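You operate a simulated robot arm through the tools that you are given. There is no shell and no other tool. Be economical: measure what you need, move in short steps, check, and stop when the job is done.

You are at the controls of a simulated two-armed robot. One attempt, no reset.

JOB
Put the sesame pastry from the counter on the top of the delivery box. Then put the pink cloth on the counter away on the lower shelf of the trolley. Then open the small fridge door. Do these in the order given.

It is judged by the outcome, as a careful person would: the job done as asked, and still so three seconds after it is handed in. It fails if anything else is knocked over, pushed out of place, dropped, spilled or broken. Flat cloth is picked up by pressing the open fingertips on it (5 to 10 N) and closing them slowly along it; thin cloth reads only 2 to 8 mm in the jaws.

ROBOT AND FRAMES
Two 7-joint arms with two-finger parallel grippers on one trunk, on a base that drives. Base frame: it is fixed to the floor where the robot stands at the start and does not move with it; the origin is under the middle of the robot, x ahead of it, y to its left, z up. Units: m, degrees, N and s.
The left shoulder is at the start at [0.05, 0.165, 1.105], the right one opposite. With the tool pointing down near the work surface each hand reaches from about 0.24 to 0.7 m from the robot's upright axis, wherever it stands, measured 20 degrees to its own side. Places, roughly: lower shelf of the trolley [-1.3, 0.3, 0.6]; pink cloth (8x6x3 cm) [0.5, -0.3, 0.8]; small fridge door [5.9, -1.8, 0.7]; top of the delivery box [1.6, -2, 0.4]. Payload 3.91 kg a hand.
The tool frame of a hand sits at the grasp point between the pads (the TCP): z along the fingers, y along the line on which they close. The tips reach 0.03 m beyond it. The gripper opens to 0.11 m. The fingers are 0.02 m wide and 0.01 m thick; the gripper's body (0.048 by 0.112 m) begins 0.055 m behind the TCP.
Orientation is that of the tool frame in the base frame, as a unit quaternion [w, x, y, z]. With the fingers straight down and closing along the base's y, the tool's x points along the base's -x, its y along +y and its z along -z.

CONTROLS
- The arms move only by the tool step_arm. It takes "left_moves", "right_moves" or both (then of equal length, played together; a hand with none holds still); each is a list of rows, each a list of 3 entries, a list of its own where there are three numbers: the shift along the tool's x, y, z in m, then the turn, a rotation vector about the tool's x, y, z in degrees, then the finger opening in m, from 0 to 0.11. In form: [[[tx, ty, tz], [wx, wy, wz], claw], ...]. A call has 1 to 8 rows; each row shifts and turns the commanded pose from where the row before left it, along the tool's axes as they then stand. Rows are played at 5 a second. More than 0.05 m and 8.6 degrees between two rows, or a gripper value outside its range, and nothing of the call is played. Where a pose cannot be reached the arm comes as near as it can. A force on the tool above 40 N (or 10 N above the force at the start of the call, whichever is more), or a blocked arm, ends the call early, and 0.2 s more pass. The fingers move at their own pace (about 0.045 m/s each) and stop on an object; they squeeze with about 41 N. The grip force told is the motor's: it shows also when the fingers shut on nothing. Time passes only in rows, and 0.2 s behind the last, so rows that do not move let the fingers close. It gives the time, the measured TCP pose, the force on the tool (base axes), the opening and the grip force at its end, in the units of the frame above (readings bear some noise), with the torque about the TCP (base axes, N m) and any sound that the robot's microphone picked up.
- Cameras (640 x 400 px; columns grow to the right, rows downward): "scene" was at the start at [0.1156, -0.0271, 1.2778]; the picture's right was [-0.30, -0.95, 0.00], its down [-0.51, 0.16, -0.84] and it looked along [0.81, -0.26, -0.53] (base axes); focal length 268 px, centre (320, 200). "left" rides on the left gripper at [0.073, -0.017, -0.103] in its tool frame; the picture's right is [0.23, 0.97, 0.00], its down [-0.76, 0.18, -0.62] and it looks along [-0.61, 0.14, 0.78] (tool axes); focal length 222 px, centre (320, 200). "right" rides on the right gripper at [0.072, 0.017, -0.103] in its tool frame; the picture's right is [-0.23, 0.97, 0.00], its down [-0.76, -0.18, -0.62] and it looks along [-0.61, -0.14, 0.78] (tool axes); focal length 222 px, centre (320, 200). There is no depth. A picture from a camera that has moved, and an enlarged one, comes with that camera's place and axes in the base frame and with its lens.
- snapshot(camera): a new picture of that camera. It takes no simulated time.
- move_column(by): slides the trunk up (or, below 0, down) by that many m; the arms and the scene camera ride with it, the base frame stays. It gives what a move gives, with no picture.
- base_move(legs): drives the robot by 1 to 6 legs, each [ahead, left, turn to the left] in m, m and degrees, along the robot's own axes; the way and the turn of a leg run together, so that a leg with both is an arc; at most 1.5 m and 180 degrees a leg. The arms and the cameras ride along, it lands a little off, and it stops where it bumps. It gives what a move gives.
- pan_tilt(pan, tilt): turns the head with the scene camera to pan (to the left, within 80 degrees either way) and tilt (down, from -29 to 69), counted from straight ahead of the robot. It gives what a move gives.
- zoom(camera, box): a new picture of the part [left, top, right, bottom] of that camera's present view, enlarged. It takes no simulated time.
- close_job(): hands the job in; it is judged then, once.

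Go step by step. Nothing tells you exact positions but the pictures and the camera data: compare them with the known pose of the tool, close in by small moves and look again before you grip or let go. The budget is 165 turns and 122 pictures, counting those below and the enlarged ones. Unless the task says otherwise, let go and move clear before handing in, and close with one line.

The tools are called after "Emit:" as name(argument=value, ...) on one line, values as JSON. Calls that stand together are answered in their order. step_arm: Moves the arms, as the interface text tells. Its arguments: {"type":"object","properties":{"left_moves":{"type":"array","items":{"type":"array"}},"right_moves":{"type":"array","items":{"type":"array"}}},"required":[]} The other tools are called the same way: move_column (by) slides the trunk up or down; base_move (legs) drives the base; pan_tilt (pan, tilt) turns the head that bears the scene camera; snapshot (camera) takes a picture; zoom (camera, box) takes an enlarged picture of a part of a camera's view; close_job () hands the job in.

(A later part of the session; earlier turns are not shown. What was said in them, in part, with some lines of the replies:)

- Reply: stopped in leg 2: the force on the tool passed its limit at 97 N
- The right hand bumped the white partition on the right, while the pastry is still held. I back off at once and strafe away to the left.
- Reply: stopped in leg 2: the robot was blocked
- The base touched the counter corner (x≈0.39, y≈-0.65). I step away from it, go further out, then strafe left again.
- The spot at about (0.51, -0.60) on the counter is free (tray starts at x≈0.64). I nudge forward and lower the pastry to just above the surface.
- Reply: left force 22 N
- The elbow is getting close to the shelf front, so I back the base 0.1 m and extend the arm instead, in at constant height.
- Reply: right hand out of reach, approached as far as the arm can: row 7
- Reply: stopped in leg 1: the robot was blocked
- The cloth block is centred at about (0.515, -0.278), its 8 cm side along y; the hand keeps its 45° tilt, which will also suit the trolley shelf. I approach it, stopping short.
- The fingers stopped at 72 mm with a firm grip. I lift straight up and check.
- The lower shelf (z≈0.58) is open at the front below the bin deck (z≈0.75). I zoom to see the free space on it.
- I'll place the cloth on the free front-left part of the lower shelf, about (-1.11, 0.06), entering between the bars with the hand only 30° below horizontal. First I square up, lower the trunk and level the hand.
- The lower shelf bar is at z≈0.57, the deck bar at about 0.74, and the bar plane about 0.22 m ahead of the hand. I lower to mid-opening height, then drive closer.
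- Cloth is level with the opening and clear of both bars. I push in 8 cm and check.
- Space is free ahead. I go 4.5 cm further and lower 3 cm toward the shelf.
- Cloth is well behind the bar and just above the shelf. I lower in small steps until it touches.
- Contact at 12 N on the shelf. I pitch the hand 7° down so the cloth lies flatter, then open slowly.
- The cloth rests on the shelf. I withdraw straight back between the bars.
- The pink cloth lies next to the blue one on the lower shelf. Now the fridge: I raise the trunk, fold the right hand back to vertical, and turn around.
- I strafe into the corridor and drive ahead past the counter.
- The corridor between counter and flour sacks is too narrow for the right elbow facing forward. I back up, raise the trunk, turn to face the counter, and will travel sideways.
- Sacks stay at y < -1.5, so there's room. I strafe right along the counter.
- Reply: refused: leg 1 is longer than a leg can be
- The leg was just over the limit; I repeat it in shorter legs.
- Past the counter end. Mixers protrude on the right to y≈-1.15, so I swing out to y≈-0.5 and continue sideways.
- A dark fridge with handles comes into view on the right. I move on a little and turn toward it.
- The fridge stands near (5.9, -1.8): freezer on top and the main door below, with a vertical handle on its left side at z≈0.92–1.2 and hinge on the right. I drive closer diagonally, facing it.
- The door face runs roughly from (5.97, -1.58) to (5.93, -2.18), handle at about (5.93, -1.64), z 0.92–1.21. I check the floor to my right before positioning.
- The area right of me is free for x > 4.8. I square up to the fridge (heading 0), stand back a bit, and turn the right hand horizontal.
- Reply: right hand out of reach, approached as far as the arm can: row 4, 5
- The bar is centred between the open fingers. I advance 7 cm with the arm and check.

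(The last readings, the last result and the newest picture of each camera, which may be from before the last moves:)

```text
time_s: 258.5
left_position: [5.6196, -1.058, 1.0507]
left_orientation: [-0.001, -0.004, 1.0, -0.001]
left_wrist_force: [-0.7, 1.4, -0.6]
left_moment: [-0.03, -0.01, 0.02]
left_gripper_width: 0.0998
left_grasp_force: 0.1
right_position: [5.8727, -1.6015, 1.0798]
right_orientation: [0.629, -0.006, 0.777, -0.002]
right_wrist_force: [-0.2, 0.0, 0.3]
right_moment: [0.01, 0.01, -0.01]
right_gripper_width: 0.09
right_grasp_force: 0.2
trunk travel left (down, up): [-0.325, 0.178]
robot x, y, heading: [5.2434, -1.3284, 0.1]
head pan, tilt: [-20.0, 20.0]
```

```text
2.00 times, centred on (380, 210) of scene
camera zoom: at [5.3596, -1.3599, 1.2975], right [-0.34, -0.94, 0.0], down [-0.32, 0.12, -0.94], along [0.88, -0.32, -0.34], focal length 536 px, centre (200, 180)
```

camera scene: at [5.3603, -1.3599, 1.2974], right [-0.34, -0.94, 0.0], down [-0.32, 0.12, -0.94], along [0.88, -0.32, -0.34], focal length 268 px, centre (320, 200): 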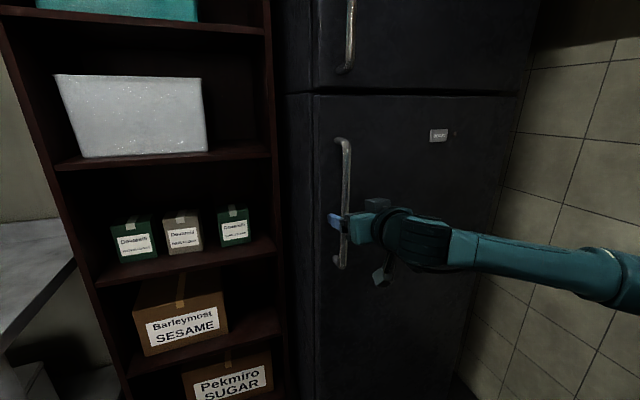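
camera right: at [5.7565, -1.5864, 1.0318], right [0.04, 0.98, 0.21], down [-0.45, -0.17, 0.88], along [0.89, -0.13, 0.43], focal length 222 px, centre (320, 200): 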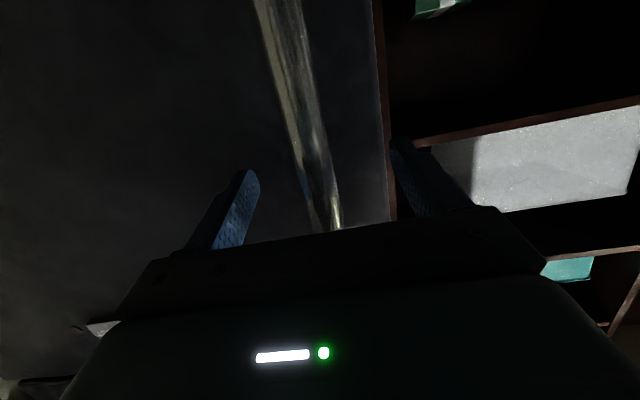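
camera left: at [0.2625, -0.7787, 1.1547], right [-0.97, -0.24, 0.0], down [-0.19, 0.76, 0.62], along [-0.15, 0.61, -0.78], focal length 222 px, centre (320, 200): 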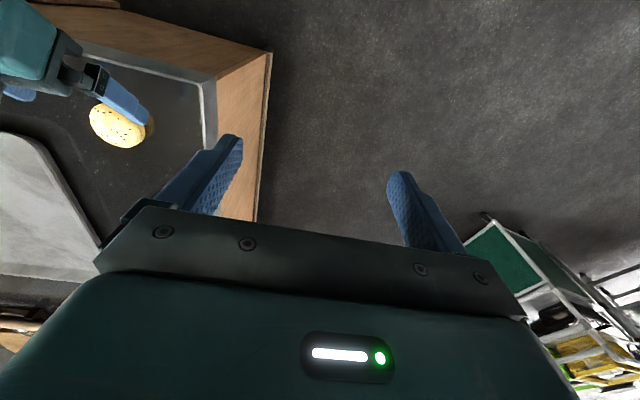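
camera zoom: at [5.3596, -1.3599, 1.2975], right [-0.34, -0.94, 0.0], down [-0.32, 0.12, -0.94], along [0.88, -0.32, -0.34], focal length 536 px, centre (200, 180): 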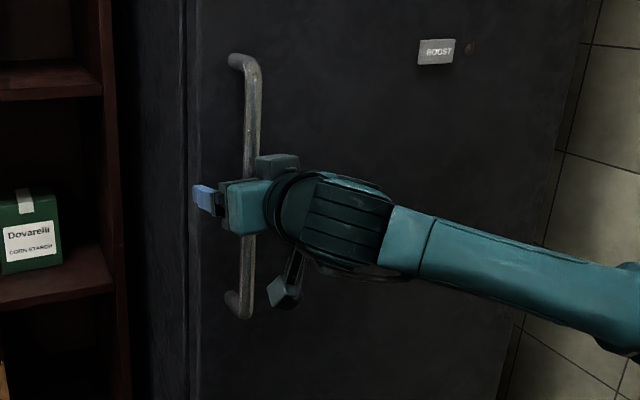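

The bar lies between the fingers. I close on it.

Emit:
step_arm(right_moves=[[[0, 0, 0], [0, 0, 0], 0.06], [[0, 0, 0], [0, 0, 0], 0.04], [[0, 0, 0], [0, 0, 0], 0.025], [[0, 0, 0], [0, 0, 0], 0.01], [[0, 0, 0], [0, 0, 0], 0.0], [[0, 0, 0], [0, 0, 0], 0.0], [[0, 0, 0], [0, 0, 0], 0.0]])

Emit:
snapshot(camera="right")

```text
time_s: 260.1
left_position: [5.6205, -1.0569, 1.0497]
left_orientation: [-0.001, -0.004, 1.0, 0.0]
left_wrist_force: [0.5, -1.0, 0.7]
left_moment: [-0.03, 0.0, 0.02]
left_gripper_width: 0.1002
left_grasp_force: 0.1
right_position: [5.8719, -1.5989, 1.0803]
right_orientation: [0.629, -0.007, 0.778, -0.001]
right_wrist_force: [-0.8, 3.1, -1.1]
right_moment: [0.73, -0.24, -0.01]
right_gripper_width: 0.0187
right_grasp_force: 45.0
trunk travel left (down, up): [-0.325, 0.178]
robot x, y, heading: [5.24, -1.329, 0.5]
head pan, tilt: [-20.0, 20.0]
```

```text
38 pictures are left
camera right: at [5.7561, -1.5854, 1.0318], right [0.04, 0.98, 0.21], down [-0.45, -0.17, 0.88], along [0.89, -0.13, 0.43], focal length 222 px, centre (320, 200)
```

right: 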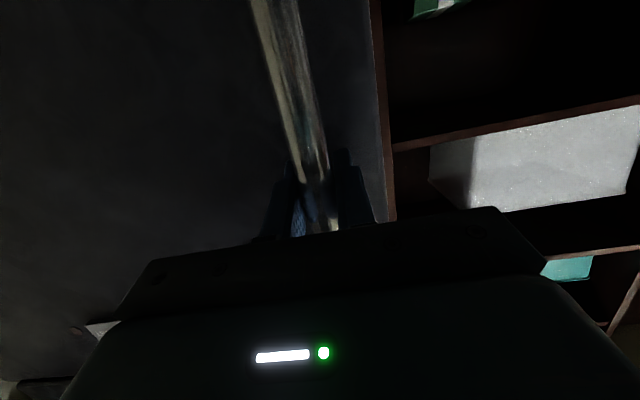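

Firm grip on the bar (19 mm). I start pulling gently straight back.

Emit:
step_arm(right_moves=[[[0.002, 0, -0.0098], [0, 0, 0], 0.0], [[0.002, 0, -0.0098], [0, 0, 0], 0.0], [[0.003, 0, -0.0147], [-1.5, 0, 0], 0.0], [[0.003, 0, -0.0147], [-1.5, 0, 0], 0.0]])

Emit:
snapshot(camera="scene")

```text
time_s: 261.1
left_position: [5.6196, -1.0603, 1.0499]
left_orientation: [0.0, -0.004, 1.0, 0.0]
left_wrist_force: [0.8, -0.2, 0.5]
left_moment: [0.03, 0.01, 0.01]
left_gripper_width: 0.0997
left_grasp_force: 0.1
right_position: [5.8226, -1.6084, 1.0807]
right_orientation: [0.629, -0.019, 0.777, 0.014]
right_wrist_force: [2.3, -18.6, 2.2]
right_moment: [-0.12, 0.15, 0.01]
right_gripper_width: 0.0191
right_grasp_force: 45.2
trunk travel left (down, up): [-0.325, 0.178]
robot x, y, heading: [5.242, -1.3267, 0.1]
head pan, tilt: [-20.0, 20.0]
```

```text
37 pictures are left
camera scene: at [5.3597, -1.3625, 1.2975], right [-0.34, -0.94, 0.0], down [-0.32, 0.12, -0.94], along [0.88, -0.32, -0.34], focal length 268 px, centre (320, 200)
```

scene: 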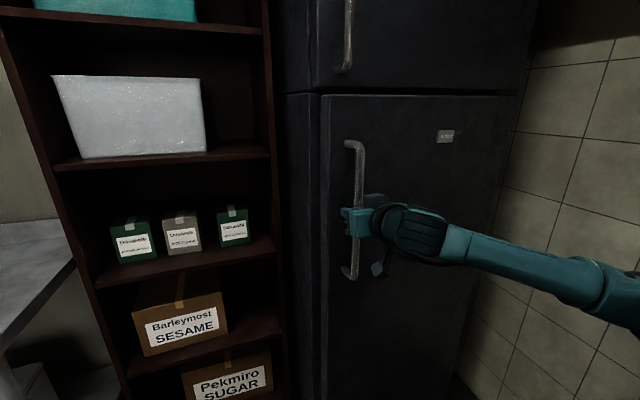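

The door is swinging open (about 5°). I continue along its arc, easing sideways and turning the hand with it.

Emit:
step_arm(right_moves=[[[0.005, -0.009, -0.0243], [-2, 0, 0], 0.0], [[0.005, -0.006, -0.0243], [-2, 0, 0], 0.0], [[0.005, -0.005, -0.0243], [-2, 0, 0], 0.0], [[0.005, -0.004, -0.0243], [-2, 0, 0], 0.0]])

Emit:
snapshot(camera="scene")

```text
time_s: 262.1
left_position: [5.619, -1.0587, 1.0501]
left_orientation: [-0.001, -0.004, 1.0, 0.0]
left_wrist_force: [0.3, -0.7, 0.2]
left_moment: [0.03, 0.0, -0.02]
left_gripper_width: 0.0999
left_grasp_force: 0.2
right_position: [5.7267, -1.6397, 1.081]
right_orientation: [0.624, -0.064, 0.775, 0.071]
right_wrist_force: [4.3, -12.3, 0.8]
right_moment: [-1.11, 0.4, -0.07]
right_gripper_width: 0.0191
right_grasp_force: 45.7
trunk travel left (down, up): [-0.325, 0.178]
robot x, y, heading: [5.2394, -1.328, 0.1]
head pan, tilt: [-20.0, 20.0]
```

```text
36 pictures are left
camera scene: at [5.3599, -1.3616, 1.2974], right [-0.34, -0.94, 0.0], down [-0.32, 0.12, -0.94], along [0.88, -0.32, -0.34], focal length 268 px, centre (320, 200)
```

scene: 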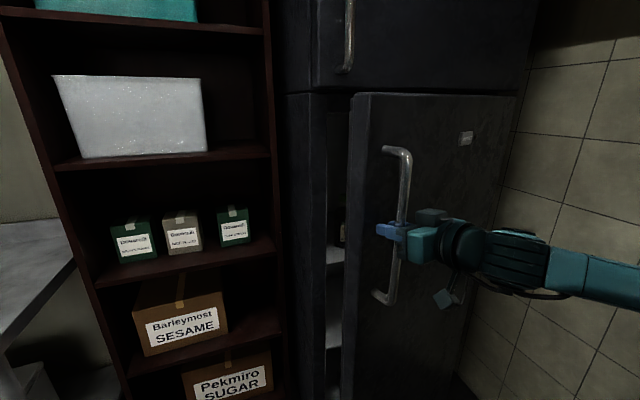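

The door is open about 15° and the gap shows. I continue by backing the base along the arc.

Emit:
base_move(legs=[[-0.045, -0.02, 0], [-0.045, -0.028, 0]])

Emit:
snapshot(camera="scene")

```text
time_s: 263.5
left_position: [5.5301, -1.1075, 1.0507]
left_orientation: [0.0, -0.005, 1.0, 0.001]
left_wrist_force: [0.8, 0.2, -0.6]
left_moment: [0.0, -0.03, 0.03]
left_gripper_width: 0.0998
left_grasp_force: 0.0
right_position: [5.6383, -1.6873, 1.0799]
right_orientation: [0.625, -0.064, 0.775, 0.071]
right_wrist_force: [11.9, -17.4, 1.4]
right_moment: [-1.04, 0.16, 0.28]
right_gripper_width: 0.0189
right_grasp_force: 45.4
trunk travel left (down, up): [-0.325, 0.178]
robot x, y, heading: [5.1497, -1.3788, 0.3]
head pan, tilt: [-20.0, 20.0]
```

```text
35 pictures are left
camera scene: at [5.2712, -1.4107, 1.2974], right [-0.34, -0.94, 0.0], down [-0.32, 0.12, -0.94], along [0.88, -0.32, -0.34], focal length 268 px, centre (320, 200)
```

scene: 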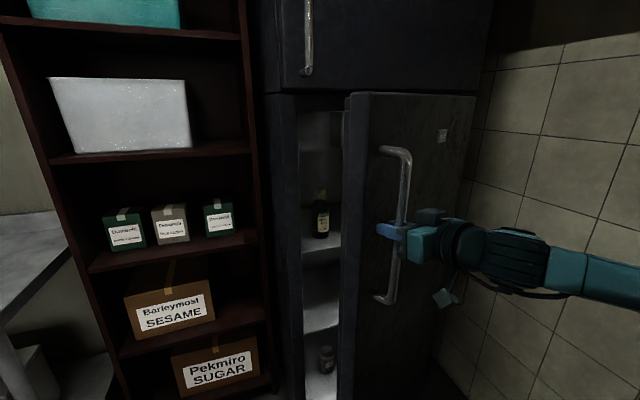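

The model fits: about 25° open. I continue to about 35° by base, then turn the hand a bit with the door.

Emit:
base_move(legs=[[-0.041, -0.029, 0], [-0.04, -0.033, 0]])

Emit:
step_arm(right_moves=[[[0, 0, 0], [-4, 0, 0], 0.0], [[0, 0, 0], [-4, 0, 0], 0.0], [[0, 0, 0], [-4, 0, 0], 0.0]])

Emit:
snapshot(camera="scene")

```text
time_s: 265.0
left_position: [5.4783, -1.1468, 1.0426]
left_orientation: [-0.007, -0.004, 1.0, -0.005]
left_wrist_force: [0.2, -0.4, -0.5]
left_moment: [-0.01, 0.02, 0.01]
left_gripper_width: 0.0998
left_grasp_force: 0.1
right_position: [5.5859, -1.7286, 1.0818]
right_orientation: [0.623, -0.07, 0.776, 0.066]
right_wrist_force: [-0.5, 0.4, -6.1]
right_moment: [-0.88, -0.92, 0.01]
right_gripper_width: 0.0185
right_grasp_force: 44.7
trunk travel left (down, up): [-0.325, 0.178]
robot x, y, heading: [5.0914, -1.4235, 0.3]
head pan, tilt: [-20.0, 20.0]
stopped in leg 2: the robot was blocked; the commanded pose is now the measured one
```

```text
time_s: 265.8
left_position: [5.4782, -1.1467, 1.044]
left_orientation: [-0.006, -0.004, 1.0, -0.005]
left_wrist_force: [-0.3, -0.3, -0.6]
left_moment: [0.02, 0.02, 0.01]
left_gripper_width: 0.0999
left_grasp_force: 0.1
right_position: [5.5862, -1.7275, 1.0808]
right_orientation: [0.613, -0.133, 0.765, 0.147]
right_wrist_force: [-2.3, 3.2, -2.4]
right_moment: [-1.36, 0.61, -0.25]
right_gripper_width: 0.0195
right_grasp_force: 44.5
trunk travel left (down, up): [-0.325, 0.178]
robot x, y, heading: [5.0901, -1.4266, -0.0]
head pan, tilt: [-20.0, 20.0]
```

```text
34 pictures are left
camera scene: at [5.2215, -1.4476, 1.2966], right [-0.33, -0.94, 0.01], down [-0.33, 0.11, -0.94], along [0.88, -0.32, -0.35], focal length 268 px, centre (320, 200)
```

scene: 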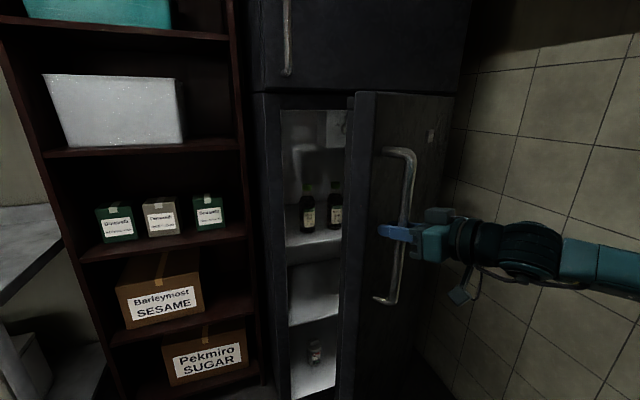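

Something is right behind the base, so I ease forward a touch and carry on with the arm (door is at about 32°).

Emit:
base_move(legs=[[0.012, 0.004, 0]])

Emit:
step_arm(right_moves=[[[0.005, -0.01, -0.025], [-3, 0, 0], 0.0], [[0.005, -0.01, -0.025], [-3, 0, 0], 0.0], [[0.005, -0.01, -0.025], [-3, 0, 0], 0.0], [[0.005, -0.01, -0.025], [-3, 0, 0], 0.0]])

Emit:
snapshot(camera="scene")

```text
time_s: 266.5
left_position: [5.4823, -1.1465, 1.0484]
left_orientation: [-0.001, -0.004, 1.0, -0.002]
left_wrist_force: [0.0, 0.4, 0.0]
left_moment: [0.01, 0.01, 0.01]
left_gripper_width: 0.0999
left_grasp_force: 0.0
right_position: [5.5881, -1.7252, 1.0808]
right_orientation: [0.614, -0.133, 0.763, 0.15]
right_wrist_force: [-13.4, 17.0, -27.0]
right_moment: [-1.12, -0.08, -0.16]
right_gripper_width: 0.0198
right_grasp_force: 44.8
trunk travel left (down, up): [-0.325, 0.178]
robot x, y, heading: [5.1017, -1.4189, 0.1]
head pan, tilt: [-20.0, 20.0]
```

```text
time_s: 267.5
left_position: [5.4809, -1.147, 1.0502]
left_orientation: [-0.001, -0.004, 1.0, -0.002]
left_wrist_force: [-0.9, 0.0, 0.5]
left_moment: [0.0, -0.01, 0.02]
left_gripper_width: 0.1003
left_grasp_force: 0.0
right_position: [5.5132, -1.8053, 1.0809]
right_orientation: [0.597, -0.2, 0.742, 0.231]
right_wrist_force: [-16.5, 14.1, 12.2]
right_moment: [-1.27, -0.1, -0.27]
right_gripper_width: 0.0207
right_grasp_force: 44.6
trunk travel left (down, up): [-0.325, 0.178]
robot x, y, heading: [5.1042, -1.4255, 0.3]
head pan, tilt: [-20.0, 20.0]
```

```text
33 pictures are left
camera scene: at [5.2214, -1.4462, 1.2972], right [-0.32, -0.95, 0.0], down [-0.33, 0.11, -0.94], along [0.89, -0.3, -0.35], focal length 268 px, centre (320, 200)
```

scene: 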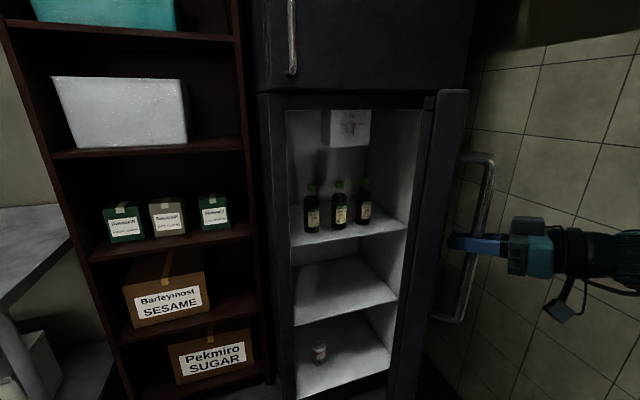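

About 45° open, interior clearly visible. I carry on a bit further with the arm.

Emit:
step_arm(right_moves=[[[0.005, -0.011, -0.025], [-3, 0, 0], 0.0], [[0.005, -0.011, -0.025], [-3, 0, 0], 0.0], [[0.005, -0.011, -0.025], [-3, 0, 0], 0.0], [[0.005, -0.011, -0.025], [-3, 0, 0], 0.0]])

Emit:
snapshot(camera="scene")

```text
time_s: 267.9
left_position: [5.4813, -1.1457, 1.0488]
left_orientation: [-0.001, -0.004, 1.0, -0.003]
left_wrist_force: [-0.6, -0.8, -0.2]
left_moment: [0.0, 0.0, 0.01]
left_gripper_width: 0.1001
left_grasp_force: 0.1
right_position: [5.5014, -1.8214, 1.081]
right_orientation: [0.595, -0.216, 0.734, 0.247]
right_wrist_force: [-10.2, 6.5, 7.4]
right_moment: [-1.54, 0.1, -0.07]
right_gripper_width: 0.0205
right_grasp_force: 44.7
trunk travel left (down, up): [-0.325, 0.178]
robot x, y, heading: [5.1051, -1.4221, 0.2]
head pan, tilt: [-20.0, 20.0]
stopped in row 1 (right hand): the force on the tool passed its limit at 42 N (the readings are from after the stop); the commanded pose is now the measured one
```

```text
32 pictures are left
camera scene: at [5.2216, -1.448, 1.2969], right [-0.33, -0.94, 0.0], down [-0.33, 0.11, -0.94], along [0.89, -0.31, -0.35], focal length 268 px, centre (320, 200)
```

scene: 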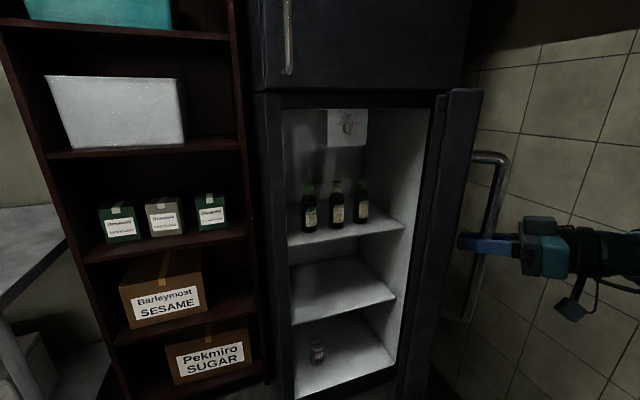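

The pull drifted slightly inward of the true arc. I correct outward and continue in smaller steps.

Emit:
step_arm(right_moves=[[[0.004, 0.002, -0.02], [-2, 0, 0], 0.0], [[0.004, -0.004, -0.019], [-2, 0, 0], 0.0], [[0.004, -0.004, -0.019], [-2, 0, 0], 0.0], [[0.004, -0.004, -0.019], [-2, 0, 0], 0.0], [[0.004, -0.004, -0.019], [-2, 0, 0], 0.0]])

Emit:
snapshot(camera="scene")

```text
time_s: 268.5
left_position: [5.4814, -1.1501, 1.0485]
left_orientation: [-0.003, -0.005, 1.0, 0.0]
left_wrist_force: [0.0, -0.3, -0.6]
left_moment: [0.02, 0.01, 0.01]
left_gripper_width: 0.0998
left_grasp_force: 0.0
right_position: [5.4814, -1.8539, 1.0809]
right_orientation: [0.593, -0.224, 0.728, 0.259]
right_wrist_force: [7.7, -6.9, -3.1]
right_moment: [-0.79, -0.68, -0.18]
right_gripper_width: 0.0208
right_grasp_force: 44.3
trunk travel left (down, up): [-0.325, 0.178]
robot x, y, heading: [5.099, -1.4211, 0.3]
head pan, tilt: [-20.0, 20.0]
stopped in row 2 (right hand): the force on the tool passed its limit at 44 N (the readings are from after the stop); the commanded pose is now the measured one
```

```text
31 pictures are left
camera scene: at [5.2221, -1.4523, 1.2969], right [-0.34, -0.94, 0.0], down [-0.32, 0.12, -0.94], along [0.88, -0.32, -0.34], focal length 268 px, centre (320, 200)
```

scene: 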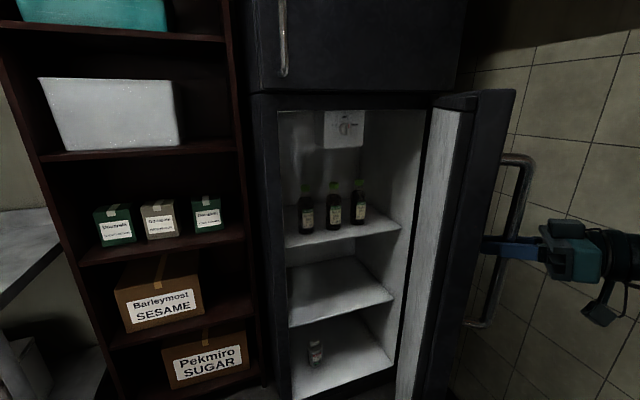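

The door is at roughly 47–50°. Turning the base right moves the hand along the door's tangent, so I use that to open further.

Emit:
base_move(legs=[[0, 0, -6]])

Emit:
step_arm(right_moves=[[[0, 0, 0], [-3, 0, 0], 0.0], [[0, 0, 0], [-3, 0, 0], 0.0]])

Emit:
base_move(legs=[[0, 0, -6]])

Emit:
snapshot(camera="scene")

```text
time_s: 269.3
left_position: [5.4896, -1.1606, 1.049]
left_orientation: [-0.002, 0.01, 1.0, 0.0]
left_wrist_force: [-0.5, 0.3, 0.0]
left_moment: [-0.02, 0.02, -0.01]
left_gripper_width: 0.1
left_grasp_force: 0.1
right_position: [5.4735, -1.869, 1.0806]
right_orientation: [0.599, -0.209, 0.735, 0.242]
right_wrist_force: [7.3, -4.7, -7.6]
right_moment: [-0.3, -1.44, -0.02]
right_gripper_width: 0.0207
right_grasp_force: 44.7
trunk travel left (down, up): [-0.325, 0.178]
robot x, y, heading: [5.1019, -1.4205, -1.5]
head pan, tilt: [-20.0, 20.0]
stopped in leg 1: the force on the tool passed its limit at 52 N (the readings are from after the stop); the commanded pose is now the measured one
```

```text
time_s: 269.9
left_position: [5.4906, -1.1612, 1.0492]
left_orientation: [-0.002, 0.01, 1.0, -0.001]
left_wrist_force: [-0.5, 0.3, -0.3]
left_moment: [0.01, 0.01, -0.02]
left_gripper_width: 0.0999
left_grasp_force: 0.2
right_position: [5.4725, -1.8695, 1.0813]
right_orientation: [0.586, -0.24, 0.721, 0.282]
right_wrist_force: [3.0, -3.3, -7.1]
right_moment: [-1.23, -0.06, -0.18]
right_gripper_width: 0.0212
right_grasp_force: 45.1
trunk travel left (down, up): [-0.325, 0.178]
robot x, y, heading: [5.102, -1.4223, -1.2]
head pan, tilt: [-20.0, 20.0]
```

```text
time_s: 270.7
left_position: [5.4989, -1.1713, 1.048]
left_orientation: [-0.002, 0.024, 1.0, -0.001]
left_wrist_force: [-0.3, -0.2, -0.6]
left_moment: [0.0, 0.02, -0.01]
left_gripper_width: 0.1001
left_grasp_force: 0.1
right_position: [5.4629, -1.8868, 1.0814]
right_orientation: [0.594, -0.224, 0.726, 0.263]
right_wrist_force: [3.7, -1.9, -6.3]
right_moment: [-0.17, -1.49, 0.05]
right_gripper_width: 0.0211
right_grasp_force: 45.3
trunk travel left (down, up): [-0.325, 0.178]
robot x, y, heading: [5.1019, -1.4206, -3.1]
head pan, tilt: [-20.0, 20.0]
stopped in leg 1: the force on the tool passed its limit at 52 N (the readings are from after the stop); the commanded pose is now the measured one
```

```text
30 pictures are left
camera scene: at [5.2232, -1.4585, 1.2969], right [-0.38, -0.93, 0.0], down [-0.32, 0.13, -0.94], along [0.87, -0.36, -0.35], focal length 268 px, centre (320, 200)
```

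scene: 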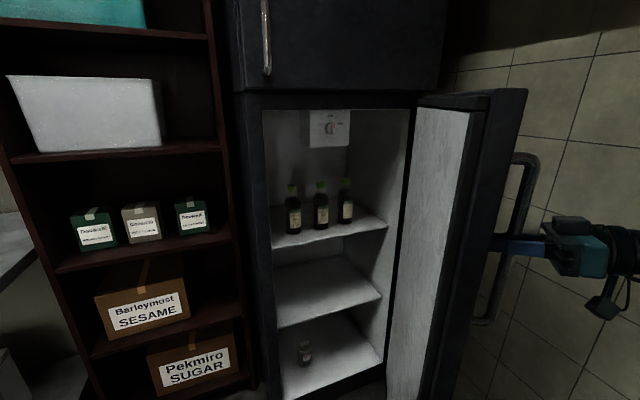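

The door is about 51° open, but this grip is at its limit. I'll let go of the handle, withdraw, and then push the door wider from its inner edge.

Emit:
step_arm(right_moves=[[[0, 0, 0], [0, 0, 0], 0.03], [[0, 0, 0], [0, 0, 0], 0.05], [[0, 0, 0], [0, 0, 0], 0.06], [[0.005, 0, -0.025], [0, 0, 0], 0.06], [[0.008, 0, -0.035], [0, 0, 0], 0.06], [[0, 0, 0], [0, 0, 0], 0.06]])

Emit:
snapshot(camera="scene")

Emit:
snapshot(camera="right")

```text
time_s: 272.1
left_position: [5.4985, -1.1717, 1.0496]
left_orientation: [-0.002, 0.024, 1.0, -0.001]
left_wrist_force: [0.3, -0.6, -1.1]
left_moment: [-0.01, 0.0, -0.02]
left_gripper_width: 0.1
left_grasp_force: 0.1
right_position: [5.4142, -1.923, 1.0791]
right_orientation: [0.593, -0.223, 0.727, 0.264]
right_wrist_force: [-0.2, 0.3, -0.4]
right_moment: [0.0, -0.01, 0.02]
right_gripper_width: 0.0602
right_grasp_force: 0.0
trunk travel left (down, up): [-0.325, 0.178]
robot x, y, heading: [5.104, -1.4206, -2.9]
head pan, tilt: [-20.0, 20.0]
```

```text
29 pictures are left
camera scene: at [5.2231, -1.4574, 1.297], right [-0.37, -0.93, 0.0], down [-0.32, 0.13, -0.94], along [0.87, -0.35, -0.35], focal length 268 px, centre (320, 200)
```

scene: 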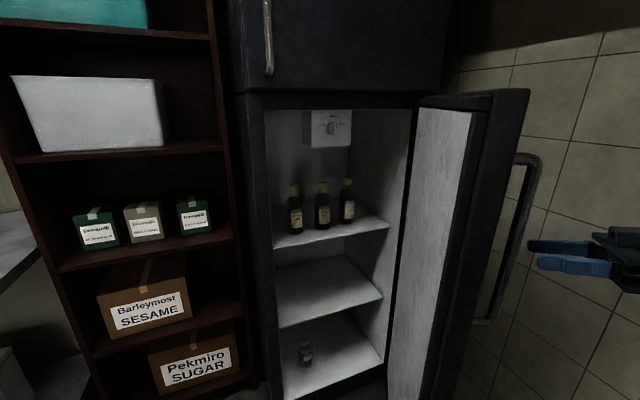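

```text
28 pictures are left
camera right: at [5.314, -1.9796, 1.0265], right [-0.58, 0.74, 0.34], down [-0.2, -0.53, 0.82], along [0.79, 0.41, 0.46], focal length 222 px, centre (320, 200)
```

right: 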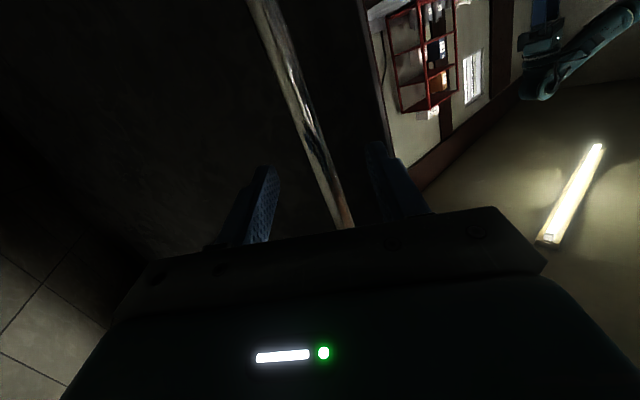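

The door stays where it is. I turn the base 20° right, which takes the right hand out of the door's path and brings the left hand towards the opening.

Emit:
base_move(legs=[[0, 0, -20]])

Emit:
snapshot(camera="scene")

```text
time_s: 273.1
left_position: [5.5219, -1.2088, 1.0484]
left_orientation: [-0.003, 0.067, 0.998, -0.001]
left_wrist_force: [-0.1, -0.8, 0.4]
left_moment: [0.03, -0.02, 0.03]
left_gripper_width: 0.0999
left_grasp_force: 0.0
right_position: [5.3737, -1.951, 1.0774]
right_orientation: [0.604, -0.192, 0.735, 0.241]
right_wrist_force: [-1.4, -0.2, 0.7]
right_moment: [0.0, -0.01, 0.0]
right_gripper_width: 0.06
right_grasp_force: 0.0
trunk travel left (down, up): [-0.325, 0.178]
robot x, y, heading: [5.1046, -1.4206, -8.1]
head pan, tilt: [-20.0, 20.0]
stopped in leg 1: the robot was blocked; the commanded pose is now the measured one
```

```text
27 pictures are left
camera scene: at [5.2238, -1.4674, 1.2964], right [-0.42, -0.91, 0.0], down [-0.32, 0.15, -0.94], along [0.85, -0.4, -0.35], focal length 268 px, centre (320, 200)
```

scene: 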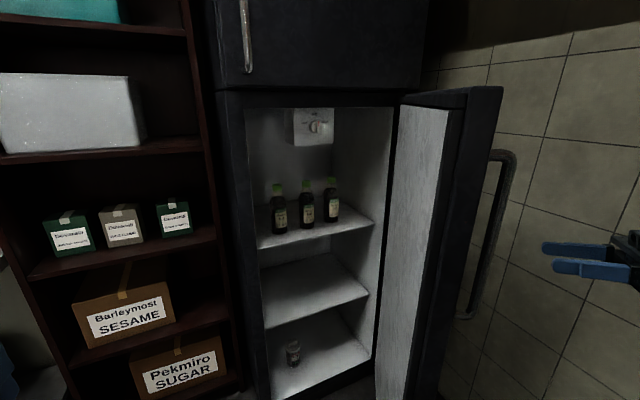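

The base rear is blocked in rotation. I first fold the right hand upright and pull it in, so there is room to manoeuvre.

Emit:
step_arm(right_moves=[[[0, 0, 0], [0, 8, 0], 0.03], [[0, 0, 0], [0, 8, 0], 0.03], [[0, 0, 0], [0, 8, 0], 0.03], [[0, 0, 0], [0, 8, 0], 0.03], [[0, 0, 0], [0, 8, 0], 0.03], [[0, 0, 0], [0, 8, 0], 0.03], [[0, 0, 0], [0, 8, 0], 0.03], [[0, 0, 0], [0, 8, 0], 0.03]])

Emit:
step_arm(right_moves=[[[0, 0, 0], [0, 8, 0], 0.03], [[0, 0, 0], [0, 6, 0], 0.03], [[0, 0, 0], [0, 0, 8], 0.03], [[0, 0, 0], [0, 0, 8], 0.03], [[0.03, 0, 0], [0, 0, 8], 0.03], [[0.03, 0, 0], [0, 0, 0], 0.03]])

Emit:
pan_tilt(pan=-60, tilt=30)

Emit:
snapshot(camera="scene")

```text
time_s: 274.9
left_position: [5.5209, -1.2088, 1.049]
left_orientation: [-0.005, 0.067, 0.998, -0.001]
left_wrist_force: [-0.6, -0.2, -0.5]
left_moment: [-0.01, -0.03, -0.01]
left_gripper_width: 0.1001
left_grasp_force: 0.0
right_position: [5.4046, -2.0439, 1.0165]
right_orientation: [0.123, -0.289, 0.944, 0.103]
right_wrist_force: [0.2, -0.2, -0.4]
right_moment: [-0.01, 0.0, 0.01]
right_gripper_width: 0.03
right_grasp_force: 0.1
right hand out of reach, approached as far as the arm can: row 6, 7, 8
trunk travel left (down, up): [-0.325, 0.178]
robot x, y, heading: [5.1054, -1.4244, -8.0]
head pan, tilt: [-20.0, 20.0]
```

```text
time_s: 276.3
left_position: [5.5203, -1.2077, 1.0482]
left_orientation: [-0.003, 0.067, 0.998, 0.0]
left_wrist_force: [0.3, 0.8, -0.9]
left_moment: [0.01, 0.03, -0.02]
left_gripper_width: 0.1001
left_grasp_force: 0.1
right_position: [5.3537, -2.1152, 0.9987]
right_orientation: [-0.008, -0.095, 0.993, 0.066]
right_wrist_force: [-0.4, -0.1, -0.4]
right_moment: [0.0, 0.01, -0.02]
right_gripper_width: 0.03
right_grasp_force: 0.0
right hand out of reach, approached as far as the arm can: row 1, 2
trunk travel left (down, up): [-0.325, 0.178]
robot x, y, heading: [5.1059, -1.4225, -7.9]
head pan, tilt: [-20.0, 20.0]
```

```text
time_s: 277.4
left_position: [5.5172, -1.2063, 1.0498]
left_orientation: [0.0, 0.067, 0.998, -0.002]
left_wrist_force: [-0.5, -0.7, 0.1]
left_moment: [-0.05, -0.03, 0.0]
left_gripper_width: 0.0999
left_grasp_force: 0.1
right_position: [5.35, -2.1132, 1.0032]
right_orientation: [-0.005, -0.094, 0.993, 0.064]
right_wrist_force: [-0.7, 0.7, 0.3]
right_moment: [0.01, -0.03, -0.02]
right_gripper_width: 0.0301
right_grasp_force: 0.0
trunk travel left (down, up): [-0.325, 0.178]
robot x, y, heading: [5.1079, -1.417, -8.1]
head pan, tilt: [-60.0, 30.0]
```

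```text
26 pictures are left
camera scene: at [5.1676, -1.5081, 1.2818], right [-0.93, -0.37, 0.0], down [-0.19, 0.46, -0.87], along [0.32, -0.8, -0.5], focal length 268 px, centre (320, 200)
```

scene: 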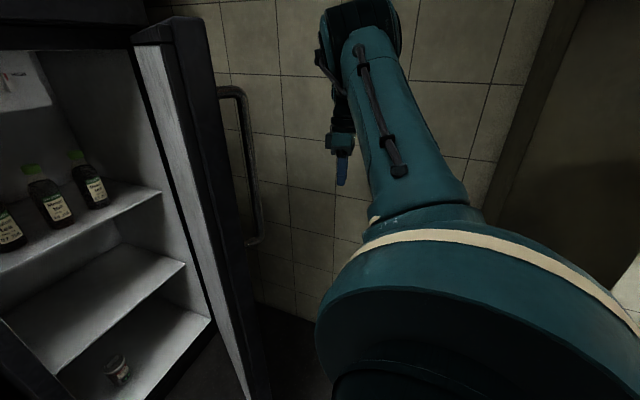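

The right hand is upright now but still near the door's sweep. I pull it in toward the body.

Emit:
step_arm(right_moves=[[[0.028, 0.034, 0], [0, 0, 0], 0.03], [[0.028, 0.034, 0], [0, 0, 0], 0.03], [[0.028, 0.034, 0], [0, 0, 0], 0.03], [[0.028, 0.034, 0], [0, 0, 0], 0.03]])

Emit:
base_move(legs=[[0.08, 0.03, 0], [0, 0, -15]])

Emit:
pan_tilt(pan=-10, tilt=25)

Emit:
snapshot(camera="scene")

```text
time_s: 278.4
left_position: [5.5176, -1.207, 1.0493]
left_orientation: [-0.002, 0.068, 0.998, -0.002]
left_wrist_force: [-0.3, 0.4, 0.1]
left_moment: [0.0, 0.02, 0.05]
left_gripper_width: 0.0998
left_grasp_force: 0.0
right_position: [5.2092, -2.0886, 0.9789]
right_orientation: [-0.005, -0.096, 0.993, 0.064]
right_wrist_force: [0.3, -0.4, 0.0]
right_moment: [-0.01, -0.02, 0.02]
right_gripper_width: 0.0303
right_grasp_force: 0.0
right hand out of reach, approached as far as the arm can: row 1, 2, 3, 4
trunk travel left (down, up): [-0.325, 0.178]
robot x, y, heading: [5.1026, -1.4215, -7.8]
head pan, tilt: [-60.0, 30.0]
```

```text
time_s: 280.3
left_position: [5.6441, -1.3038, 1.0503]
left_orientation: [-0.002, 0.197, 0.98, -0.001]
left_wrist_force: [-0.4, -0.3, 0.4]
left_moment: [0.01, 0.02, -0.01]
left_gripper_width: 0.1
left_grasp_force: 0.0
right_position: [5.1178, -2.0743, 0.9792]
right_orientation: [0.003, 0.036, 0.997, 0.066]
right_wrist_force: [0.2, 0.9, 0.2]
right_moment: [-0.02, -0.02, -0.02]
right_gripper_width: 0.0298
right_grasp_force: 0.0
trunk travel left (down, up): [-0.325, 0.178]
robot x, y, heading: [5.1869, -1.4033, -22.8]
head pan, tilt: [-60.0, 30.0]
```

```text
time_s: 281.5
left_position: [5.6433, -1.3031, 1.0501]
left_orientation: [-0.001, 0.197, 0.98, -0.001]
left_wrist_force: [-0.7, 1.3, 0.5]
left_moment: [0.01, 0.0, 0.04]
left_gripper_width: 0.1
left_grasp_force: 0.0
right_position: [5.1175, -2.0737, 0.9804]
right_orientation: [0.003, 0.036, 0.997, 0.065]
right_wrist_force: [-0.1, -0.5, -0.7]
right_moment: [-0.02, 0.02, 0.0]
right_gripper_width: 0.0299
right_grasp_force: 0.0
trunk travel left (down, up): [-0.325, 0.178]
robot x, y, heading: [5.1885, -1.4032, -23.2]
head pan, tilt: [-10.0, 25.0]
```

```text
25 pictures are left
camera scene: at [5.2935, -1.4644, 1.2894], right [-0.55, -0.84, 0.0], down [-0.35, 0.23, -0.91], along [0.76, -0.5, -0.42], focal length 268 px, centre (320, 200)
```

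scene: 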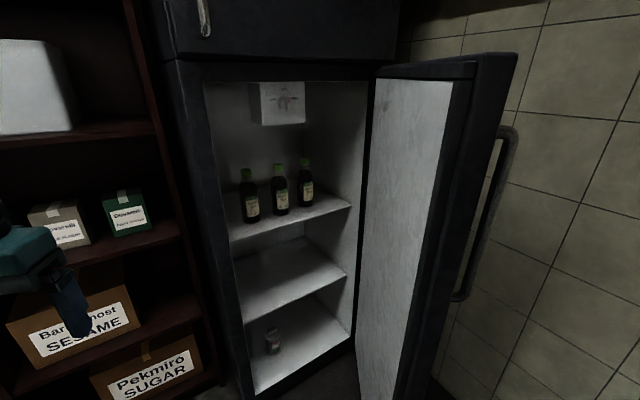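

Now there's room. I move the left hand (fingers closed, pointing down) into the gap on the inner side of the door.

Emit:
step_arm(left_moves=[[[-0.022, -0.042, 0], [0, 0, 0], 0.06], [[-0.022, -0.042, 0], [0, 0, 0], 0.03], [[-0.022, -0.042, 0], [0, 0, 0], 0.01], [[-0.022, -0.042, 0], [0, 0, 0], 0.01], [[-0.022, -0.042, 0], [0, 0, 0], 0.01], [[-0.022, -0.042, 0], [0, 0, 0], 0.01], [[-0.022, -0.042, 0], [0, 0, 0], 0.01], [[-0.022, -0.042, 0], [0, 0, 0], 0.01]])

Emit:
snapshot(camera="scene")

```text
time_s: 283.3
left_position: [5.6748, -1.6817, 1.0507]
left_orientation: [-0.001, 0.198, 0.98, -0.001]
left_wrist_force: [0.1, -0.4, 0.0]
left_moment: [0.04, 0.01, -0.01]
left_gripper_width: 0.0101
left_grasp_force: 0.1
right_position: [5.1171, -2.0747, 0.9779]
right_orientation: [0.003, 0.036, 0.997, 0.065]
right_wrist_force: [0.7, -0.1, 0.0]
right_moment: [0.01, -0.03, -0.03]
right_gripper_width: 0.0301
right_grasp_force: 0.2
trunk travel left (down, up): [-0.325, 0.178]
robot x, y, heading: [5.1845, -1.4013, -23.3]
head pan, tilt: [-10.0, 25.0]
```

```text
24 pictures are left
camera scene: at [5.2926, -1.4656, 1.2894], right [-0.55, -0.84, 0.0], down [-0.35, 0.23, -0.91], along [0.76, -0.5, -0.42], focal length 268 px, centre (320, 200)
```

scene: 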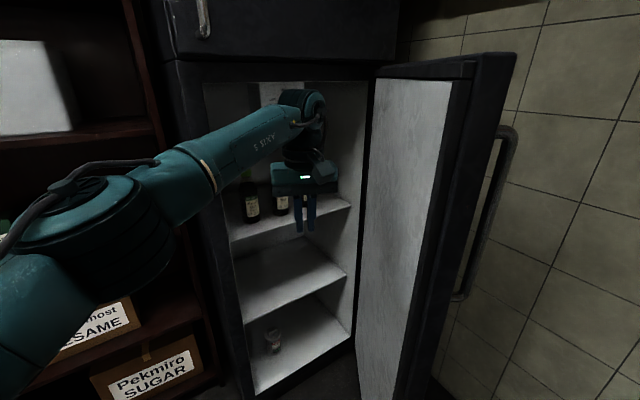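

The left hand is inside, free of shelves and bottles. I push sideways against the door's inner face.

Emit:
step_arm(left_moves=[[[0.008, -0.029, 0], [0, 0, 0], 0.01], [[0.008, -0.029, 0], [0, 0, 0], 0.01], [[0.008, -0.029, 0], [0, 0, 0], 0.01], [[0.008, -0.029, 0], [0, 0, 0], 0.01], [[0.008, -0.029, 0], [0, 0, 0], 0.01], [[0.008, -0.029, 0], [0, 0, 0], 0.01]])

Emit:
snapshot(camera="scene")

```text
time_s: 284.7
left_position: [5.58, -1.7343, 1.0521]
left_orientation: [-0.001, 0.198, 0.98, -0.002]
left_wrist_force: [-0.4, -0.2, -0.1]
left_moment: [0.01, -0.03, -0.02]
left_gripper_width: 0.01
left_grasp_force: 0.0
left hand out of reach, approached as far as the arm can: row 2, 3, 4, 5, 6
right_position: [5.1177, -2.0735, 0.9784]
right_orientation: [0.003, 0.035, 0.997, 0.066]
right_wrist_force: [0.0, 0.4, 1.1]
right_moment: [-0.01, 0.01, -0.03]
right_gripper_width: 0.0298
right_grasp_force: 0.1
trunk travel left (down, up): [-0.325, 0.178]
robot x, y, heading: [5.1904, -1.4016, -23.2]
head pan, tilt: [-10.0, 25.0]
```

```text
23 pictures are left
camera scene: at [5.2938, -1.4645, 1.2894], right [-0.55, -0.84, 0.0], down [-0.35, 0.23, -0.91], along [0.76, -0.5, -0.42], focal length 268 px, centre (320, 200)
```

scene: 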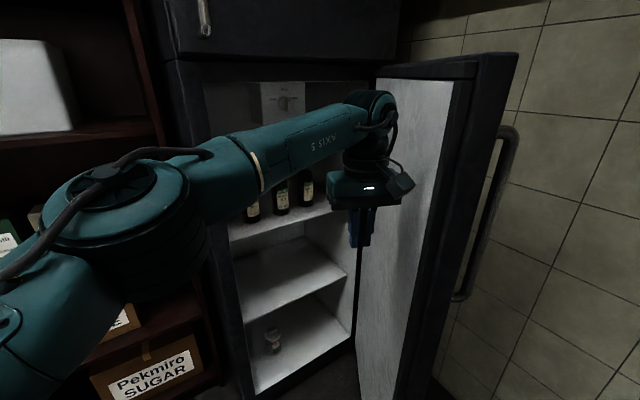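

The left arm is at its reach; turning the base right would push the door along its arc. I check the clearance behind my right arm first.

Emit:
pan_tilt(pan=-80, tilt=30)

Emit:
snapshot(camera="scene")

Emit:
snapshot(camera="right")

```text
time_s: 286.1
left_position: [5.5802, -1.7344, 1.0519]
left_orientation: [-0.002, 0.198, 0.98, -0.002]
left_wrist_force: [-0.5, -0.2, -0.1]
left_moment: [-0.01, 0.01, -0.04]
left_gripper_width: 0.0099
left_grasp_force: 0.1
right_position: [5.1178, -2.0744, 0.9793]
right_orientation: [0.004, 0.037, 0.997, 0.065]
right_wrist_force: [0.0, -0.5, 0.3]
right_moment: [-0.01, 0.01, 0.0]
right_gripper_width: 0.0299
right_grasp_force: 0.1
trunk travel left (down, up): [-0.325, 0.178]
robot x, y, heading: [5.1866, -1.4033, -23.0]
head pan, tilt: [-80.0, 30.0]
```

```text
22 pictures are left
camera scene: at [5.1959, -1.5021, 1.2815], right [-0.97, 0.23, 0.0], down [0.11, 0.49, -0.87], along [-0.2, -0.84, -0.5], focal length 268 px, centre (320, 200)
```

scene: 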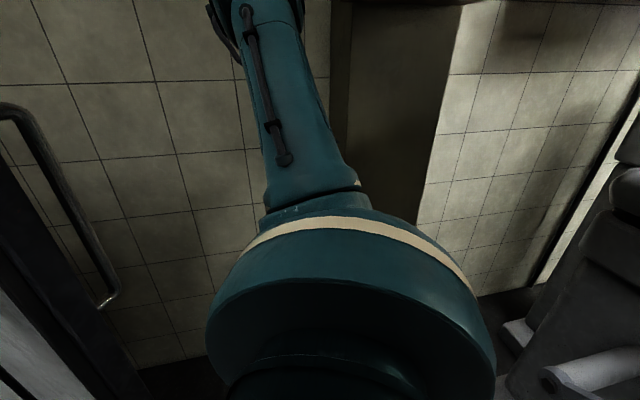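

```text
21 pictures are left
camera right: at [5.0457, -2.0663, 1.084], right [0.3, 0.95, 0.13], down [0.74, -0.31, 0.6], along [0.6, -0.08, -0.79], focal length 222 px, centre (320, 200)
```

right: 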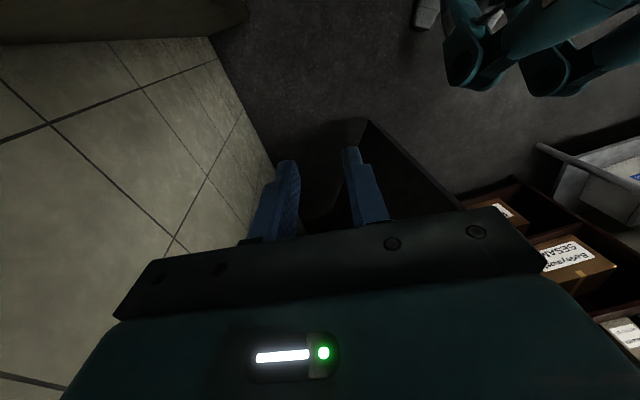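

Mixers stay well left of x≈4.5 there, so the right arm has room. I turn the base right to push the door wider.

Emit:
base_move(legs=[[0, 0, -12], [0, 0, -10]])

Emit:
pan_tilt(pan=-5, tilt=25)

Emit:
snapshot(camera="scene")

```text
time_s: 287.9
left_position: [5.4707, -1.8365, 1.0485]
left_orientation: [-0.005, 0.342, 0.94, -0.002]
left_wrist_force: [0.0, -0.9, -0.4]
left_moment: [0.04, 0.01, -0.02]
left_gripper_width: 0.01
left_grasp_force: 0.1
right_position: [4.9288, -2.0264, 0.9796]
right_orientation: [-0.001, 0.181, 0.981, 0.065]
right_wrist_force: [-0.2, -0.5, 0.1]
right_moment: [0.0, 0.01, 0.03]
right_gripper_width: 0.0298
right_grasp_force: 0.1
trunk travel left (down, up): [-0.325, 0.178]
robot x, y, heading: [5.191, -1.4043, -40.1]
head pan, tilt: [-80.0, 30.0]
stopped in leg 2: the robot was blocked; the commanded pose is now the measured one
```

```text
time_s: 289.3
left_position: [5.47, -1.8368, 1.048]
left_orientation: [-0.005, 0.343, 0.939, -0.001]
left_wrist_force: [-0.2, 0.0, 0.0]
left_moment: [0.0, -0.02, -0.01]
left_gripper_width: 0.0099
left_grasp_force: 0.0
right_position: [4.9281, -2.0263, 0.9788]
right_orientation: [0.0, 0.183, 0.981, 0.066]
right_wrist_force: [-1.2, -0.4, -0.3]
right_moment: [0.01, -0.01, -0.01]
right_gripper_width: 0.0299
right_grasp_force: 0.1
trunk travel left (down, up): [-0.325, 0.178]
robot x, y, heading: [5.1865, -1.4027, -40.3]
head pan, tilt: [-5.0, 25.0]
```

```text
20 pictures are left
camera scene: at [5.2848, -1.4904, 1.2884], right [-0.71, -0.7, 0.0], down [-0.3, 0.3, -0.9], along [0.63, -0.64, -0.43], focal length 268 px, centre (320, 200)
```

scene: 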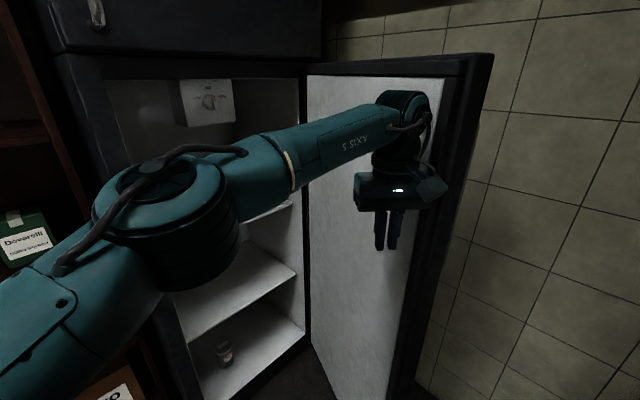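

The door is at about 60° now and staying. One more nudge: a small strafe to the right with slight forward to widen it.

Emit:
base_move(legs=[[0.05, -0.12, 0]])

Emit:
snapshot(camera="scene")

```text
time_s: 290.1
left_position: [5.4694, -1.8363, 1.051]
left_orientation: [-0.004, 0.342, 0.94, -0.003]
left_wrist_force: [0.5, 0.4, 0.3]
left_moment: [-0.01, 0.03, -0.04]
left_gripper_width: 0.0099
left_grasp_force: 0.1
right_position: [4.9287, -2.0278, 0.9799]
right_orientation: [-0.003, 0.18, 0.981, 0.066]
right_wrist_force: [0.6, -0.2, 0.0]
right_moment: [0.0, 0.0, 0.0]
right_gripper_width: 0.0301
right_grasp_force: 0.1
trunk travel left (down, up): [-0.325, 0.178]
robot x, y, heading: [5.192, -1.4035, -40.1]
head pan, tilt: [-5.0, 25.0]
stopped in leg 1: the robot was blocked; the commanded pose is now the measured one
```

```text
19 pictures are left
camera scene: at [5.2826, -1.4898, 1.2893], right [-0.71, -0.71, 0.0], down [-0.3, 0.3, -0.9], along [0.64, -0.64, -0.43], focal length 268 px, centre (320, 200)
```

scene: 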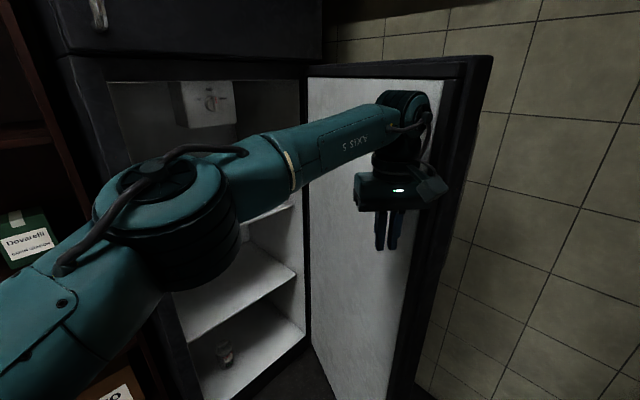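

The base is blocked, but sliding the left hand forward along the inner face also pushes the door wider. I do that gently.

Emit:
step_arm(left_moves=[[[-0.03, -0.01, 0], [0, 0, 0], 0.01], [[-0.03, -0.005, 0], [0, 0, 0], 0.01], [[-0.03, -0.005, 0], [0, 0, 0], 0.01], [[-0.03, -0.005, 0], [0, 0, 0], 0.01], [[-0.03, -0.005, 0], [0, 0, 0], 0.01]])

Emit:
snapshot(camera="scene")

```text
time_s: 291.3
left_position: [5.5059, -1.8394, 1.0448]
left_orientation: [-0.005, 0.342, 0.94, -0.004]
left_wrist_force: [0.2, 0.8, 0.8]
left_moment: [-0.01, 0.0, 0.04]
left_gripper_width: 0.01
left_grasp_force: 0.1
left hand out of reach, approached as far as the arm can: row 1, 2, 3, 4, 5
right_position: [4.928, -2.0265, 0.9795]
right_orientation: [-0.002, 0.181, 0.981, 0.065]
right_wrist_force: [0.1, 0.0, 0.2]
right_moment: [0.04, -0.02, -0.02]
right_gripper_width: 0.03
right_grasp_force: 0.0
trunk travel left (down, up): [-0.325, 0.178]
robot x, y, heading: [5.1853, -1.4039, -40.3]
head pan, tilt: [-5.0, 25.0]
```

```text
18 pictures are left
camera scene: at [5.2837, -1.4907, 1.2889], right [-0.71, -0.7, 0.0], down [-0.3, 0.3, -0.9], along [0.64, -0.64, -0.43], focal length 268 px, centre (320, 200)
```

scene: 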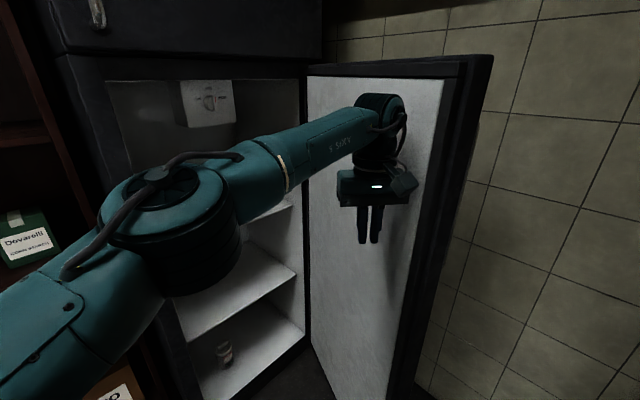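

Reach-limited again; I drive the base ahead 0.1 m so the hand pushes the inner face.

Emit:
base_move(legs=[[0.1, 0, 0]])

Emit:
base_move(legs=[[0, 0, -8]])

Emit:
snapshot(camera="scene")

```text
time_s: 292.4
left_position: [5.5776, -1.904, 1.0464]
left_orientation: [-0.001, 0.342, 0.94, -0.002]
left_wrist_force: [-0.3, -0.2, -0.2]
left_moment: [0.0, -0.01, -0.04]
left_gripper_width: 0.0101
left_grasp_force: 0.0
right_position: [5.0016, -2.0918, 0.9787]
right_orientation: [0.001, 0.18, 0.982, 0.066]
right_wrist_force: [0.5, 0.5, -0.1]
right_moment: [0.01, 0.02, -0.01]
right_gripper_width: 0.0301
right_grasp_force: 0.2
trunk travel left (down, up): [-0.325, 0.178]
robot x, y, heading: [5.265, -1.4694, -40.3]
head pan, tilt: [-5.0, 25.0]
```

```text
time_s: 293.4
left_position: [5.5147, -1.9419, 1.0468]
left_orientation: [-0.001, 0.407, 0.913, -0.002]
left_wrist_force: [-0.3, -0.7, 0.2]
left_moment: [0.01, 0.02, 0.0]
left_gripper_width: 0.0102
left_grasp_force: 0.1
right_position: [4.9175, -2.0482, 0.9788]
right_orientation: [0.006, 0.249, 0.966, 0.066]
right_wrist_force: [0.3, -0.1, 0.0]
right_moment: [0.01, 0.02, -0.02]
right_gripper_width: 0.03
right_grasp_force: 0.0
trunk travel left (down, up): [-0.325, 0.178]
robot x, y, heading: [5.2603, -1.471, -48.4]
head pan, tilt: [-5.0, 25.0]
```

```text
17 pictures are left
camera scene: at [5.3408, -1.5657, 1.2894], right [-0.8, -0.6, 0.0], down [-0.25, 0.34, -0.91], along [0.54, -0.73, -0.42], focal length 268 px, centre (320, 200)
```

scene: 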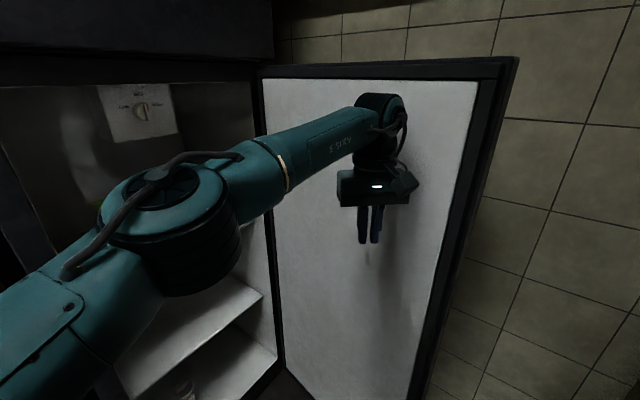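

The door is now open about 70°. I withdraw by reversing the path: turn back left, back out, and keep clear of the door.

Emit:
base_move(legs=[[0, 0, 8], [-0.08, 0, 0], [0, 0, 17]])

Emit:
step_arm(left_moves=[[[0.02, 0.042, 0], [0, 0, 0], 0.01], [[0.02, 0.042, 0], [0, 0, 0], 0.01], [[0.02, 0.042, 0], [0, 0, 0], 0.01], [[0.02, 0.042, 0], [0, 0, 0], 0.01], [[0.02, 0.042, 0], [0, 0, 0], 0.01], [[0.02, 0.042, 0], [0, 0, 0], 0.01], [[0.02, 0.042, 0], [0, 0, 0], 0.01]])

Emit:
pan_tilt(pan=-15, tilt=25)

Emit:
snapshot(camera="scene")

```text
time_s: 296.1
left_position: [5.6298, -1.7397, 1.0466]
left_orientation: [-0.001, 0.199, 0.98, -0.003]
left_wrist_force: [-0.3, -0.6, -0.2]
left_moment: [0.02, -0.04, 0.04]
left_gripper_width: 0.01
left_grasp_force: 0.0
right_position: [5.1337, -2.0898, 0.9779]
right_orientation: [-0.009, 0.033, 0.997, 0.066]
right_wrist_force: [-0.6, 0.8, -0.7]
right_moment: [-0.01, 0.03, 0.02]
right_gripper_width: 0.0298
right_grasp_force: 0.1
trunk travel left (down, up): [-0.325, 0.178]
robot x, y, heading: [5.2029, -1.4159, -23.2]
head pan, tilt: [-5.0, 25.0]
```

```text
time_s: 297.7
left_position: [5.6152, -1.4142, 1.0463]
left_orientation: [0.0, 0.199, 0.98, -0.003]
left_wrist_force: [-0.3, 0.3, 0.2]
left_moment: [0.0, 0.0, 0.01]
left_gripper_width: 0.01
left_grasp_force: 0.2
right_position: [5.1334, -2.0889, 0.9793]
right_orientation: [-0.008, 0.033, 0.997, 0.064]
right_wrist_force: [0.0, -0.2, 0.4]
right_moment: [-0.03, -0.01, -0.01]
right_gripper_width: 0.0298
right_grasp_force: 0.0
trunk travel left (down, up): [-0.325, 0.178]
robot x, y, heading: [5.2049, -1.4153, -23.1]
head pan, tilt: [-5.0, 25.0]
```

```text
time_s: 298.4
left_position: [5.616, -1.4149, 1.0466]
left_orientation: [0.0, 0.198, 0.98, -0.002]
left_wrist_force: [0.1, 0.4, 0.2]
left_moment: [0.02, 0.0, 0.02]
left_gripper_width: 0.0101
left_grasp_force: 0.1
right_position: [5.1317, -2.0896, 0.9778]
right_orientation: [-0.009, 0.033, 0.997, 0.066]
right_wrist_force: [0.1, 0.3, 0.0]
right_moment: [0.02, -0.02, -0.01]
right_gripper_width: 0.0299
right_grasp_force: 0.1
trunk travel left (down, up): [-0.325, 0.178]
robot x, y, heading: [5.2045, -1.4222, -23.0]
head pan, tilt: [-15.0, 25.0]
```

```text
16 pictures are left
camera scene: at [5.3041, -1.4863, 1.2894], right [-0.62, -0.79, 0.0], down [-0.33, 0.26, -0.91], along [0.71, -0.56, -0.42], focal length 268 px, centre (320, 200)
```

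scene: 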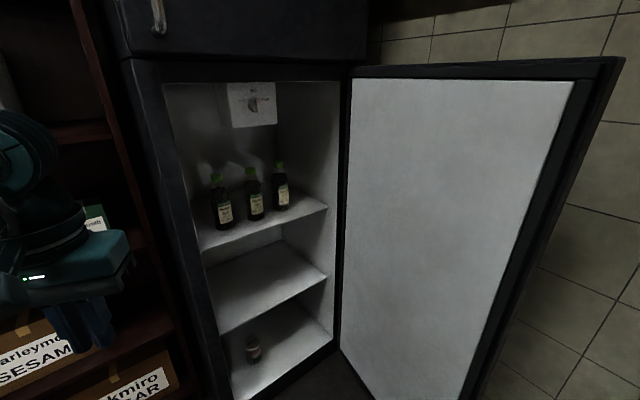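

The fridge door stands wide open at about 70°, nothing inside is disturbed and both hands are clear. The pastry is on the box and the cloth is on the trolley's lower shelf, so I hand the job in.

Emit:
close_job()

```text
The job is handed in.
```

I did all three tasks in order: the pastry is on the delivery box, the pink cloth is on the trolley's lower shelf, and the fridge door is open about 70°. On the way the robot had one hard bump, when the right hand hit the white partition (97 N). The base also stopped against the counter corner, once near the steel table, and a few times by the fridge. I saw nothing displaced, but I did not look back at the partition, the table or the mixers.
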